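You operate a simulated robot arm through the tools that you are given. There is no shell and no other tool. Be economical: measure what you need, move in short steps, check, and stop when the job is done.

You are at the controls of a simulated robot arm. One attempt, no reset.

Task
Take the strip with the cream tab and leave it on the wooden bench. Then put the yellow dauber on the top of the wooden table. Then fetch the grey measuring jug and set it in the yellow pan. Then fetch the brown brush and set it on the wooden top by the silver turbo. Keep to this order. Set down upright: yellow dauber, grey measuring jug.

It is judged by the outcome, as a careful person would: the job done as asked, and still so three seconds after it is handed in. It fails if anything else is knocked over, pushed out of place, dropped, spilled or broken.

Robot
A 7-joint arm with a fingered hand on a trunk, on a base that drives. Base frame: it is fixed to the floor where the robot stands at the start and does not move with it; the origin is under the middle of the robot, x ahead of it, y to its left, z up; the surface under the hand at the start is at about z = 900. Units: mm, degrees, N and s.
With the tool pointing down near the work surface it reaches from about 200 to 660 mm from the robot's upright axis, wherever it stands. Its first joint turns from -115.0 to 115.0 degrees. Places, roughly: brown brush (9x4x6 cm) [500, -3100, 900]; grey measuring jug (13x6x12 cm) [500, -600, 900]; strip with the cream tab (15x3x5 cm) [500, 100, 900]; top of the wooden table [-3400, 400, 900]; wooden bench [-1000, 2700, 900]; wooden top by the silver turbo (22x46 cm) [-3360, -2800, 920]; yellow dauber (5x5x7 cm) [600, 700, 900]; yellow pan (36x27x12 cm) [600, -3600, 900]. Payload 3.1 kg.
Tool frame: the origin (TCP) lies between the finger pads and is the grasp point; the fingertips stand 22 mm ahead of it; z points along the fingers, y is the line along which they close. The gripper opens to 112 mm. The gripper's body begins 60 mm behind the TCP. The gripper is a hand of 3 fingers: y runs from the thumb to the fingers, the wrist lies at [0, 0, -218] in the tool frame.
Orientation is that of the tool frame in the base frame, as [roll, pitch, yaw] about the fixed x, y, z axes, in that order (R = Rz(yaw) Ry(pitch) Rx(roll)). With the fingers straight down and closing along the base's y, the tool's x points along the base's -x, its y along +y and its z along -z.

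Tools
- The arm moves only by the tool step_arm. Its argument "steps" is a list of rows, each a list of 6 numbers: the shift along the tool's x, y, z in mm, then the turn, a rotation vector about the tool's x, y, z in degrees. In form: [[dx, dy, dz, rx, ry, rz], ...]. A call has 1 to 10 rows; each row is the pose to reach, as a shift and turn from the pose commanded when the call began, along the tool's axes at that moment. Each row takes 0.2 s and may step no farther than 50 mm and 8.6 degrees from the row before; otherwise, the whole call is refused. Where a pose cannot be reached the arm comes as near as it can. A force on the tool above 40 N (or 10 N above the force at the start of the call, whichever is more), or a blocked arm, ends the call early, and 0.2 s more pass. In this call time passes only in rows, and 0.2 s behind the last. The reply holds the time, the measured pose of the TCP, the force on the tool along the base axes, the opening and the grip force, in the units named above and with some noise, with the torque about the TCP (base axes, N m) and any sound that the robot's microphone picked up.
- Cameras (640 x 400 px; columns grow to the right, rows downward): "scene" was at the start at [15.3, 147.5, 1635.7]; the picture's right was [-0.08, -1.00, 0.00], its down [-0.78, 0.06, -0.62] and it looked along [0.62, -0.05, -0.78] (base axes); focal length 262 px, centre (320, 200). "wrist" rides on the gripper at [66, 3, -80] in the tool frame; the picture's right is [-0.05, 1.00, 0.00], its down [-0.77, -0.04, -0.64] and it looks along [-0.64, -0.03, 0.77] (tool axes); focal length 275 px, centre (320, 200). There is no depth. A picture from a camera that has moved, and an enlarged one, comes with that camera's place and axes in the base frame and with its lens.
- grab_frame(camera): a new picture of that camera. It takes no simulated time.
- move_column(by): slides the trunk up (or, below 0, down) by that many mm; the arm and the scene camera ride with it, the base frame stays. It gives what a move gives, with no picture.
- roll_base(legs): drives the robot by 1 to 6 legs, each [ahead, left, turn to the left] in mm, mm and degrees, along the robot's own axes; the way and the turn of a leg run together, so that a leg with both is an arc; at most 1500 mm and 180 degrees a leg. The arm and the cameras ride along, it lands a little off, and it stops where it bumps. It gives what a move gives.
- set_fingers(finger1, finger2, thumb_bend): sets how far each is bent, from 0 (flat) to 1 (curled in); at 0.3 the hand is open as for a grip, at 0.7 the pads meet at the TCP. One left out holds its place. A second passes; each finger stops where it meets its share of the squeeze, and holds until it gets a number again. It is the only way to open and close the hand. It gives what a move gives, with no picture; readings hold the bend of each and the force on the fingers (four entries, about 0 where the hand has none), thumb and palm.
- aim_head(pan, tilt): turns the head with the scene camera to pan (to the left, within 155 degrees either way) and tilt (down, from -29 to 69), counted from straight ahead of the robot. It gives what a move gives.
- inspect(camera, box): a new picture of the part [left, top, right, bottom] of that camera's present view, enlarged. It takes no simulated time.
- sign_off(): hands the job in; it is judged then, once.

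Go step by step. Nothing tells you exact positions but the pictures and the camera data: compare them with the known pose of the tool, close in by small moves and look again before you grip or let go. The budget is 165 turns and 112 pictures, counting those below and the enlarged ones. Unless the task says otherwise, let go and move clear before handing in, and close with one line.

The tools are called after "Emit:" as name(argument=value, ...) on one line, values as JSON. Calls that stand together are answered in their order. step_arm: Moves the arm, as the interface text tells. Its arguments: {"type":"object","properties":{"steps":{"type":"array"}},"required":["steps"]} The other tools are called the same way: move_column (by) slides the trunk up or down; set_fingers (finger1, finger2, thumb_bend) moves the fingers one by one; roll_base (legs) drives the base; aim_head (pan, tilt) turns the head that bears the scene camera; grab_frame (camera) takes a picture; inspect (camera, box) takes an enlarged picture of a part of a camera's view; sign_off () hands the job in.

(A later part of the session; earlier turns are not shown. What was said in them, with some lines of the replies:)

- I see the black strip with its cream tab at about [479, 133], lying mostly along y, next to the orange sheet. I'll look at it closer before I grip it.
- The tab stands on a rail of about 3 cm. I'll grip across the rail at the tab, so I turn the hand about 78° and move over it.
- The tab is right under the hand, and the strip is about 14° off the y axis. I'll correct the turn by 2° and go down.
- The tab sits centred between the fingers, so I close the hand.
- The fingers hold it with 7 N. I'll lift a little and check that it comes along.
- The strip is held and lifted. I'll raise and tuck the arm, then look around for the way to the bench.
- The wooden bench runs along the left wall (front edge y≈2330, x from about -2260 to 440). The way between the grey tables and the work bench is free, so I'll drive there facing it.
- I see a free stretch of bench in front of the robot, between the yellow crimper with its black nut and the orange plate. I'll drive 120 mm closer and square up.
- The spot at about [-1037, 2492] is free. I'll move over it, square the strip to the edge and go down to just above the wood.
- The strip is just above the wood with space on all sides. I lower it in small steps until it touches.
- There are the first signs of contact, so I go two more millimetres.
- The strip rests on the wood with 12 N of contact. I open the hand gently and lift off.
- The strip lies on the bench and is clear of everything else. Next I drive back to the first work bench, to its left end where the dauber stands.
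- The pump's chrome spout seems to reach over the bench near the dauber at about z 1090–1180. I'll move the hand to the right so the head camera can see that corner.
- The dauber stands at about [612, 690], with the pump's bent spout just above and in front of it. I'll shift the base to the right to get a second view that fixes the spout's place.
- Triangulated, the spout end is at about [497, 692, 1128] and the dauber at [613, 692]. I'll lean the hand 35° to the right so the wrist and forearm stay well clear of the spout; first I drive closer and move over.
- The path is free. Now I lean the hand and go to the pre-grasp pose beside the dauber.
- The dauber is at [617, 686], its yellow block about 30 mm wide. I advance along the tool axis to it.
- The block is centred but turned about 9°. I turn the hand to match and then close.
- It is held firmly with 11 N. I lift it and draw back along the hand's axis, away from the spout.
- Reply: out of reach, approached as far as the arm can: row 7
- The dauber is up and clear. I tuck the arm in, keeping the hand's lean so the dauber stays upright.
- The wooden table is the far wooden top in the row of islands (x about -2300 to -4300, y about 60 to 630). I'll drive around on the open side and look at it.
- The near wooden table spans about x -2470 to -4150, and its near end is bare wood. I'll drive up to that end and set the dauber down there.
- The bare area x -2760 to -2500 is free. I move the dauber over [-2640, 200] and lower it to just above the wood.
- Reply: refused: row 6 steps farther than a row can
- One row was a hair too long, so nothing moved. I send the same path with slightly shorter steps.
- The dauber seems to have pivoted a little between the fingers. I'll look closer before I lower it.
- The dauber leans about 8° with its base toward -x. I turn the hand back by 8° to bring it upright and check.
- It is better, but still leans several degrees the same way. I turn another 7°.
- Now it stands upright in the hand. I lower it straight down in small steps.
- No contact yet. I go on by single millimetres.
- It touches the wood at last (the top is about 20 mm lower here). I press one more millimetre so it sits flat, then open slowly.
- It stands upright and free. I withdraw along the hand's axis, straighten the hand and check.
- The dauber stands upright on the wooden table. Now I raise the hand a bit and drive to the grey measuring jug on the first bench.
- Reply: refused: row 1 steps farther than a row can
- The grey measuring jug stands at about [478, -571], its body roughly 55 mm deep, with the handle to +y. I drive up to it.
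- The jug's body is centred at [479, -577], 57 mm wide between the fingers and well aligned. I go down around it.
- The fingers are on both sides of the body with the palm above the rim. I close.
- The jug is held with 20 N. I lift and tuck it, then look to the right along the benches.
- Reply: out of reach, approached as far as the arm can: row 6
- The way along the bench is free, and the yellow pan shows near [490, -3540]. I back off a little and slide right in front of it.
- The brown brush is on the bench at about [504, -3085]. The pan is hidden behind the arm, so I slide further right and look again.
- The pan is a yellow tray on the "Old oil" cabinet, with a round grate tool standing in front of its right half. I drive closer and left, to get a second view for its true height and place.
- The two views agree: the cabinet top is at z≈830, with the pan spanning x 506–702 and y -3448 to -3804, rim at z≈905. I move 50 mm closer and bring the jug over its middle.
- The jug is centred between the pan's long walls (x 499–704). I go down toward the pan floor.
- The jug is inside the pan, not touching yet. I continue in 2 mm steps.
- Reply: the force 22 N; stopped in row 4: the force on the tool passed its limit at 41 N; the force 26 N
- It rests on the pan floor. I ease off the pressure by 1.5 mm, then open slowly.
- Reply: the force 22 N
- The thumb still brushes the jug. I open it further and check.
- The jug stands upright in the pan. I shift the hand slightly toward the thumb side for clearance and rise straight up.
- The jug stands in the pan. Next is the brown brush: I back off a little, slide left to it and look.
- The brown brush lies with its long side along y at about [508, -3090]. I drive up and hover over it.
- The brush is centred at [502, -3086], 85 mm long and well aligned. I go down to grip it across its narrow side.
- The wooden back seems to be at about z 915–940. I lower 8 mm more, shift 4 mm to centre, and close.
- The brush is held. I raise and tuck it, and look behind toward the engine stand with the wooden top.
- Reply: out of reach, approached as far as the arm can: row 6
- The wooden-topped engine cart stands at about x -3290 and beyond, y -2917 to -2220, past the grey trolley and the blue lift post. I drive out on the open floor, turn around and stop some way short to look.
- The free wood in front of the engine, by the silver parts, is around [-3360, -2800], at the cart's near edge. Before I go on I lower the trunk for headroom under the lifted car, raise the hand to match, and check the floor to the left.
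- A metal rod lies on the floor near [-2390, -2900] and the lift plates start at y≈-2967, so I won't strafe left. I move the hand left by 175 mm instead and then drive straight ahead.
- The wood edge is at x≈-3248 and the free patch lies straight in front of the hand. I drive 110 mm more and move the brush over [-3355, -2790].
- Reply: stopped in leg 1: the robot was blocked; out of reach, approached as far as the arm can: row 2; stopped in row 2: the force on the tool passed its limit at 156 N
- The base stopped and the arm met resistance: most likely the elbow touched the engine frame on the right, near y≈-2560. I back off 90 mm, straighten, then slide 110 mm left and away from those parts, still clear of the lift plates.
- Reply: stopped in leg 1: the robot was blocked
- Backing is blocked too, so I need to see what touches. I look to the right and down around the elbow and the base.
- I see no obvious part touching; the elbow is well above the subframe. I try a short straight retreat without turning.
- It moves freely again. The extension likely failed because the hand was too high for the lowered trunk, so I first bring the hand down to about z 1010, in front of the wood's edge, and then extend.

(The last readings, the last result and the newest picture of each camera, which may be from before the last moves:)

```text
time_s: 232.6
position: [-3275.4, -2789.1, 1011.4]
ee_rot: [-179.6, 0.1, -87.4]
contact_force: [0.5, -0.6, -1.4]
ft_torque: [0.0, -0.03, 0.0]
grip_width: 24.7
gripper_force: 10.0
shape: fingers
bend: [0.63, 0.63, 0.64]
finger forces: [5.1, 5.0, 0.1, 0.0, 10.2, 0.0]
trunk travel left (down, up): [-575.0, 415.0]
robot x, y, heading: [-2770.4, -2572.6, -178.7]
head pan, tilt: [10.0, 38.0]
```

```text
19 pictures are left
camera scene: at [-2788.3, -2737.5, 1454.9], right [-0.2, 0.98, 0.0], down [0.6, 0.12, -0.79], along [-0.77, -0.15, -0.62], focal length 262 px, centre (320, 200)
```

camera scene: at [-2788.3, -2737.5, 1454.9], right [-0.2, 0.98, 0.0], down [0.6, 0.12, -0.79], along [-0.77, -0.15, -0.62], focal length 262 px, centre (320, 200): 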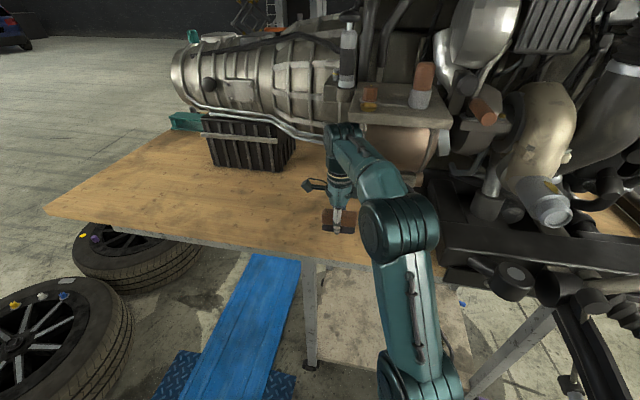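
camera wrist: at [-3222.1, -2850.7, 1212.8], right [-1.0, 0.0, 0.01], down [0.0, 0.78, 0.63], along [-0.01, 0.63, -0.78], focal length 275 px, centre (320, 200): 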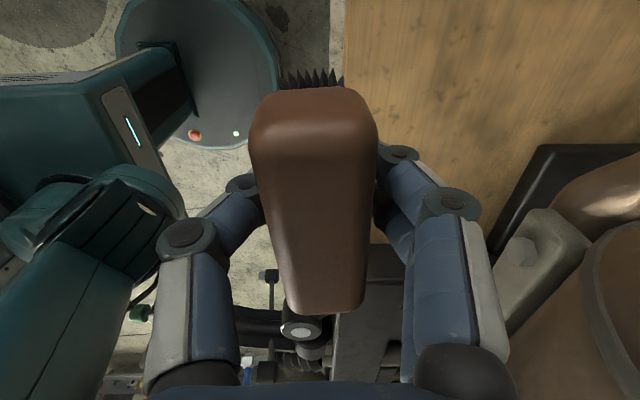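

The hand is over the wood's front strip. I extend another 32 mm, staying short of the engine's overhanging box, and lower carefully.

Emit:
step_arm(steps=[[0, 16, 8, 0, 0, 0], [-1, 32, 16, 0, 0, 0], [-1, 32, 35, 0, 0, 0], [-1, 32, 50, 0, 0, 0]])

Emit:
grab_frame(camera="wrist")

Emit:
inspect(camera="scene", box=[260, 100, 420, 280])

```text
time_s: 233.6
position: [-3302.8, -2797.2, 960.8]
ee_rot: [180.0, 0.3, -87.0]
contact_force: [-0.5, -0.2, -0.6]
ft_torque: [-0.04, -0.01, -0.02]
grip_width: 24.4
gripper_force: 10.3
shape: fingers
bend: [0.63, 0.63, 0.64]
finger forces: [5.1, 5.0, 0.0, 0.0, 10.2, 0.0]
trunk travel left (down, up): [-575.0, 415.0]
robot x, y, heading: [-2768.0, -2568.7, -178.5]
head pan, tilt: [10.0, 38.0]
```

```text
18 pictures are left
camera wrist: at [-3303.8, -2864.2, 1041.5], right [-1.0, -0.01, 0.0], down [0.0, 0.77, 0.64], along [0.0, 0.64, -0.77], focal length 275 px, centre (320, 200)
```

wrist: 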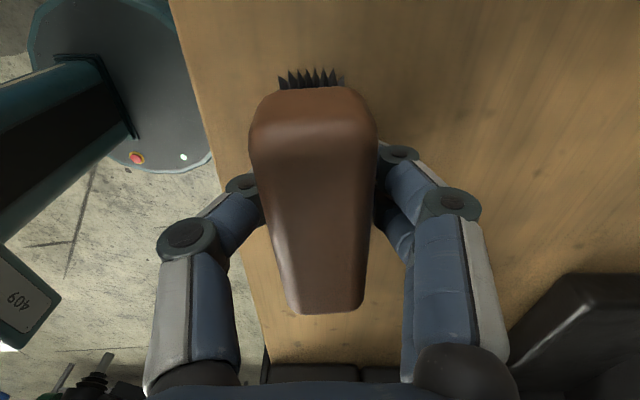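

```text
2.22 times, centred on (340, 190) of scene
camera zoom: at [-2781.5, -2746.4, 1453.9], right [-0.2, 0.98, 0.01], down [0.6, 0.13, -0.79], along [-0.78, -0.15, -0.61], focal length 581 px, centre (276, 222)
```

zoom: 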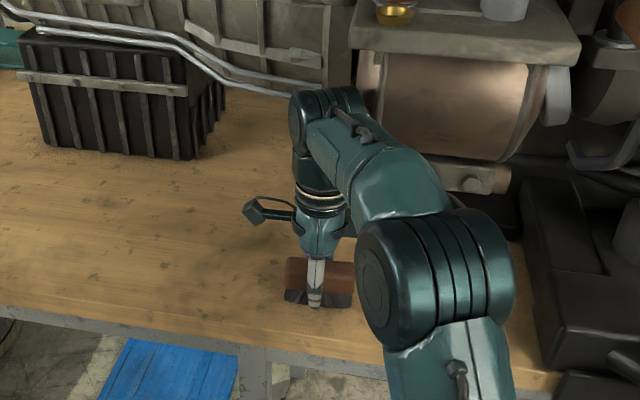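

The elbow sits very close to the black subframe and the base seems to feel it. I slide the base 60 mm left, away from it; the brush stays over free wood.

Emit:
roll_base(legs=[[0, 60, 0]])

Emit:
inspect(camera="scene", box=[260, 130, 480, 290])

```text
time_s: 234.6
position: [-3306.7, -2850.5, 959.0]
ee_rot: [-179.6, 0.2, -87.4]
contact_force: [-0.5, 0.1, -1.0]
ft_torque: [0.01, 0.01, 0.01]
grip_width: 24.7
gripper_force: 10.7
shape: fingers
bend: [0.63, 0.63, 0.64]
finger forces: [5.1, 5.0, 0.0, 0.0, 10.1, 0.1]
trunk travel left (down, up): [-575.0, 415.0]
robot x, y, heading: [-2763.9, -2628.4, -178.8]
head pan, tilt: [10.0, 38.0]
```

```text
2.50 times, centred on (370, 210) of scene
camera zoom: at [-2786.8, -2799.9, 1454.6], right [-0.2, 0.98, 0.0], down [0.6, 0.12, -0.79], along [-0.77, -0.15, -0.62], focal length 654 px, centre (195, 175)
```

zoom: 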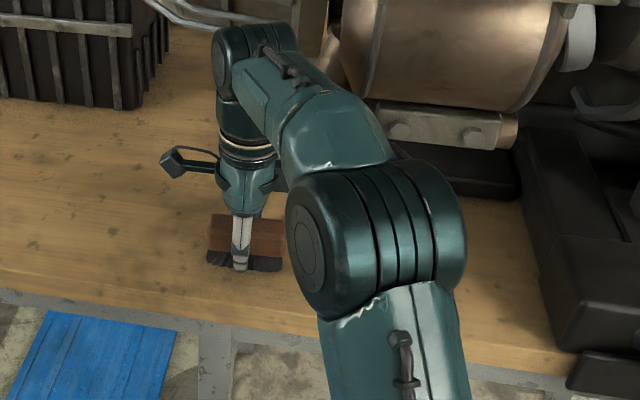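

Now the elbow has a clear gap. I lower the brush in small steps until it touches.

Emit:
step_arm(steps=[[0, 0, 4, 0, 0, 0], [0, 0, 8, 0, 0, 0], [0, 0, 11, 0, 0, 0], [0, 0, 14, 0, 0, 0], [0, 0, 16, 0, 0, 0], [0, 0, 18, 0, 0, 0]])

Emit:
grab_frame(camera="wrist")

```text
time_s: 235.9
position: [-3305.8, -2848.8, 945.4]
ee_rot: [-180.0, -0.2, -87.4]
contact_force: [-3.2, -1.2, 29.5]
ft_torque: [-0.05, 0.11, 0.0]
grip_width: 24.2
gripper_force: 18.6
shape: fingers
bend: [0.65, 0.65, 0.66]
finger forces: [9.7, 10.6, 0.0, 0.0, 16.9, 0.0]
trunk travel left (down, up): [-575.0, 415.0]
robot x, y, heading: [-2765.8, -2629.2, -178.4]
head pan, tilt: [10.0, 38.0]
```

```text
15 pictures are left
camera wrist: at [-3306.5, -2915.2, 1026.7], right [-1.0, 0.0, 0.0], down [0.0, 0.77, 0.63], along [0.0, 0.63, -0.77], focal length 275 px, centre (320, 200)
```

wrist: 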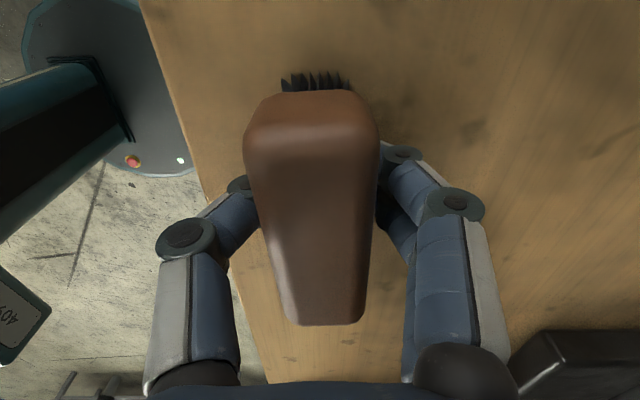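

It rests on the wood. I ease up 2 mm and open slowly.

Emit:
step_arm(steps=[[0, 0, -2, 0, 0, 0]])

Emit:
set_fingers(finger1=0.58, finger2=0.58, thumb_bend=0.58)

Emit:
set_fingers(finger1=0.4, finger2=0.4, thumb_bend=0.4)

Emit:
step_arm(steps=[[0, 0, -15, 0, 0, 0], [0, 0, -35, 0, 0, 0], [0, 0, -60, 0, 0, 0]])

Emit:
grab_frame(camera="wrist")

```text
time_s: 236.3
position: [-3307.0, -2848.2, 946.2]
ee_rot: [-179.7, -0.1, -87.2]
contact_force: [-2.3, -3.6, 19.5]
ft_torque: [-0.06, 0.17, 0.02]
grip_width: 24.1
gripper_force: 14.2
shape: fingers
bend: [0.65, 0.65, 0.66]
finger forces: [9.0, 8.8, 0.0, 0.0, 11.8, 0.0]
trunk travel left (down, up): [-575.0, 415.0]
robot x, y, heading: [-2764.6, -2628.0, -179.0]
head pan, tilt: [10.0, 38.0]
```

```text
time_s: 237.3
position: [-3305.5, -2847.5, 946.6]
ee_rot: [-179.8, -0.2, -87.3]
contact_force: [0.6, -2.4, 23.6]
ft_torque: [-0.05, -0.17, -0.02]
grip_width: 26.9
gripper_force: 13.2
shape: fingers
bend: [0.61, 0.62, 0.6]
finger forces: [5.5, 5.9, 0.1, 0.1, 15.0, 0.1]
trunk travel left (down, up): [-575.0, 415.0]
robot x, y, heading: [-2762.4, -2628.0, -179.0]
head pan, tilt: [10.0, 38.0]
```

```text
time_s: 237.8
position: [-3310.5, -2848.0, 946.0]
ee_rot: [-179.9, -0.2, -87.5]
contact_force: [-0.4, 0.7, 3.1]
ft_torque: [0.02, 0.05, -0.02]
grip_width: 83.5
gripper_force: 1.5
shape: fingers
bend: [0.4, 0.4, 0.4]
finger forces: [1.0, 1.3, 0.0, 0.1, 0.7, 0.0]
trunk travel left (down, up): [-575.0, 415.0]
robot x, y, heading: [-2763.9, -2624.7, -179.0]
head pan, tilt: [10.0, 38.0]
stopped: the force on the tool passed its limit at 40 N (the readings are from after the stop); the commanded pose is now the measured one
```

```text
time_s: 238.7
position: [-3308.8, -2846.8, 1007.2]
ee_rot: [-179.9, -0.1, -87.5]
contact_force: [1.0, 0.0, -0.5]
ft_torque: [0.02, 0.01, 0.01]
grip_width: 83.3
gripper_force: 0.1
shape: fingers
bend: [0.4, 0.4, 0.4]
finger forces: [0.0, 0.1, 0.0, 0.1, 0.0, 0.0]
trunk travel left (down, up): [-575.0, 415.0]
robot x, y, heading: [-2764.9, -2627.3, -178.2]
head pan, tilt: [10.0, 38.0]
```

```text
14 pictures are left
camera wrist: at [-3310.5, -2914.3, 1088.2], right [-1.0, 0.0, 0.0], down [0.0, 0.77, 0.63], along [0.0, 0.63, -0.77], focal length 275 px, centre (320, 200)
```

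wrist: 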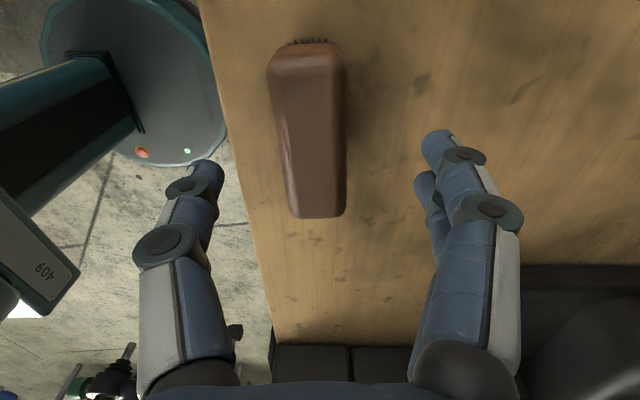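

The brush lies on the wood, about 40 mm inside the front edge. I withdraw the hand and check the scene once more.

Emit:
step_arm(steps=[[0, 0, -20, 0, 0, 0], [0, -20, -35, 0, 0, 0], [0, -60, -40, 0, 0, 0], [0, -105, -40, 0, 0, 0], [0, -145, -40, 0, 0, 0]])

Emit:
roll_base(legs=[[-150, 0, 0]])

Emit:
grab_frame(camera="scene")

```text
time_s: 239.8
position: [-3165.3, -2841.1, 1046.9]
ee_rot: [180.0, -0.1, -87.5]
contact_force: [0.1, 0.0, 0.0]
ft_torque: [0.0, 0.04, -0.04]
grip_width: 83.5
gripper_force: 0.0
shape: fingers
bend: [0.4, 0.4, 0.4]
finger forces: [0.1, 0.0, 0.1, 0.0, 0.0, 0.0]
trunk travel left (down, up): [-575.0, 415.0]
robot x, y, heading: [-2766.5, -2634.9, -178.6]
head pan, tilt: [10.0, 38.0]
```

```text
time_s: 241.2
position: [-3015.8, -2837.2, 1046.7]
ee_rot: [-180.0, 0.0, -87.6]
contact_force: [0.6, -0.3, -0.1]
ft_torque: [-0.01, 0.03, 0.01]
grip_width: 83.2
gripper_force: 0.1
shape: fingers
bend: [0.4, 0.4, 0.4]
finger forces: [0.0, 0.0, 0.1, 0.1, 0.0, 0.0]
trunk travel left (down, up): [-575.0, 415.0]
robot x, y, heading: [-2615.6, -2628.5, -178.7]
head pan, tilt: [10.0, 38.0]
```

```text
13 pictures are left
camera scene: at [-2635.2, -2794.5, 1455.0], right [-0.19, 0.98, 0.0], down [0.6, 0.12, -0.79], along [-0.77, -0.15, -0.61], focal length 262 px, centre (320, 200)
```

scene: 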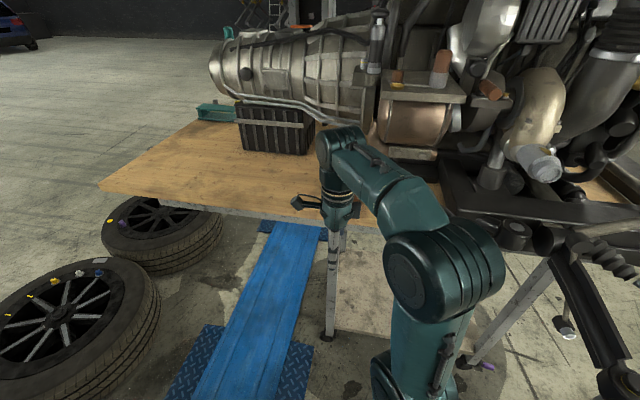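

The brush is hidden by the hand, so I move the hand aside for a last look.

Emit:
step_arm(steps=[[-45, 0, 0, 0, 0, 0], [-90, 0, 0, 0, 0, 0], [-135, 0, 0, 0, 0, 0], [-180, 0, 0, 0, 0, 0]])

Emit:
inspect(camera="scene", box=[220, 100, 480, 262])

```text
time_s: 242.2
position: [-3024.2, -2657.6, 1046.8]
ee_rot: [-179.9, -0.2, -87.4]
contact_force: [-0.1, -0.2, 0.0]
ft_torque: [-0.01, 0.02, 0.01]
grip_width: 83.3
gripper_force: 0.1
shape: fingers
bend: [0.4, 0.4, 0.4]
finger forces: [0.0, 0.1, 0.0, 0.1, 0.0, 0.0]
trunk travel left (down, up): [-575.0, 415.0]
robot x, y, heading: [-2615.2, -2624.5, -178.6]
head pan, tilt: [10.0, 38.0]
```

```text
2.46 times, centred on (350, 181) of scene
camera zoom: at [-2636.6, -2793.3, 1455.1], right [-0.19, 0.98, 0.0], down [0.6, 0.12, -0.79], along [-0.77, -0.15, -0.62], focal length 644 px, centre (246, 247)
```

zoom: 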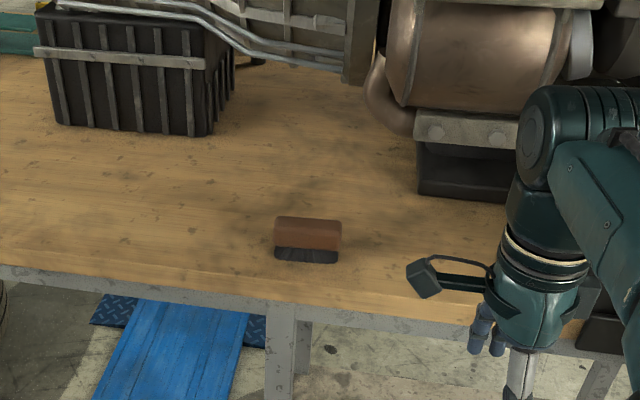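

The brush stands bristles down on the wooden top, everything else is in place, and the hand is empty and clear. I hand the job in.

Emit:
sign_off()

```text
The job is handed in.
```

All four items are set down in the order asked: the strip on the wooden bench, the dauber upright on the wooden table, the jug upright in the yellow pan and the brush on the wooden top by the turbo. While I was reaching for the wooden top, the base was blocked twice and the arm stopped on a 156 N force spike. The cause was not clear, but nothing looked moved afterwards.
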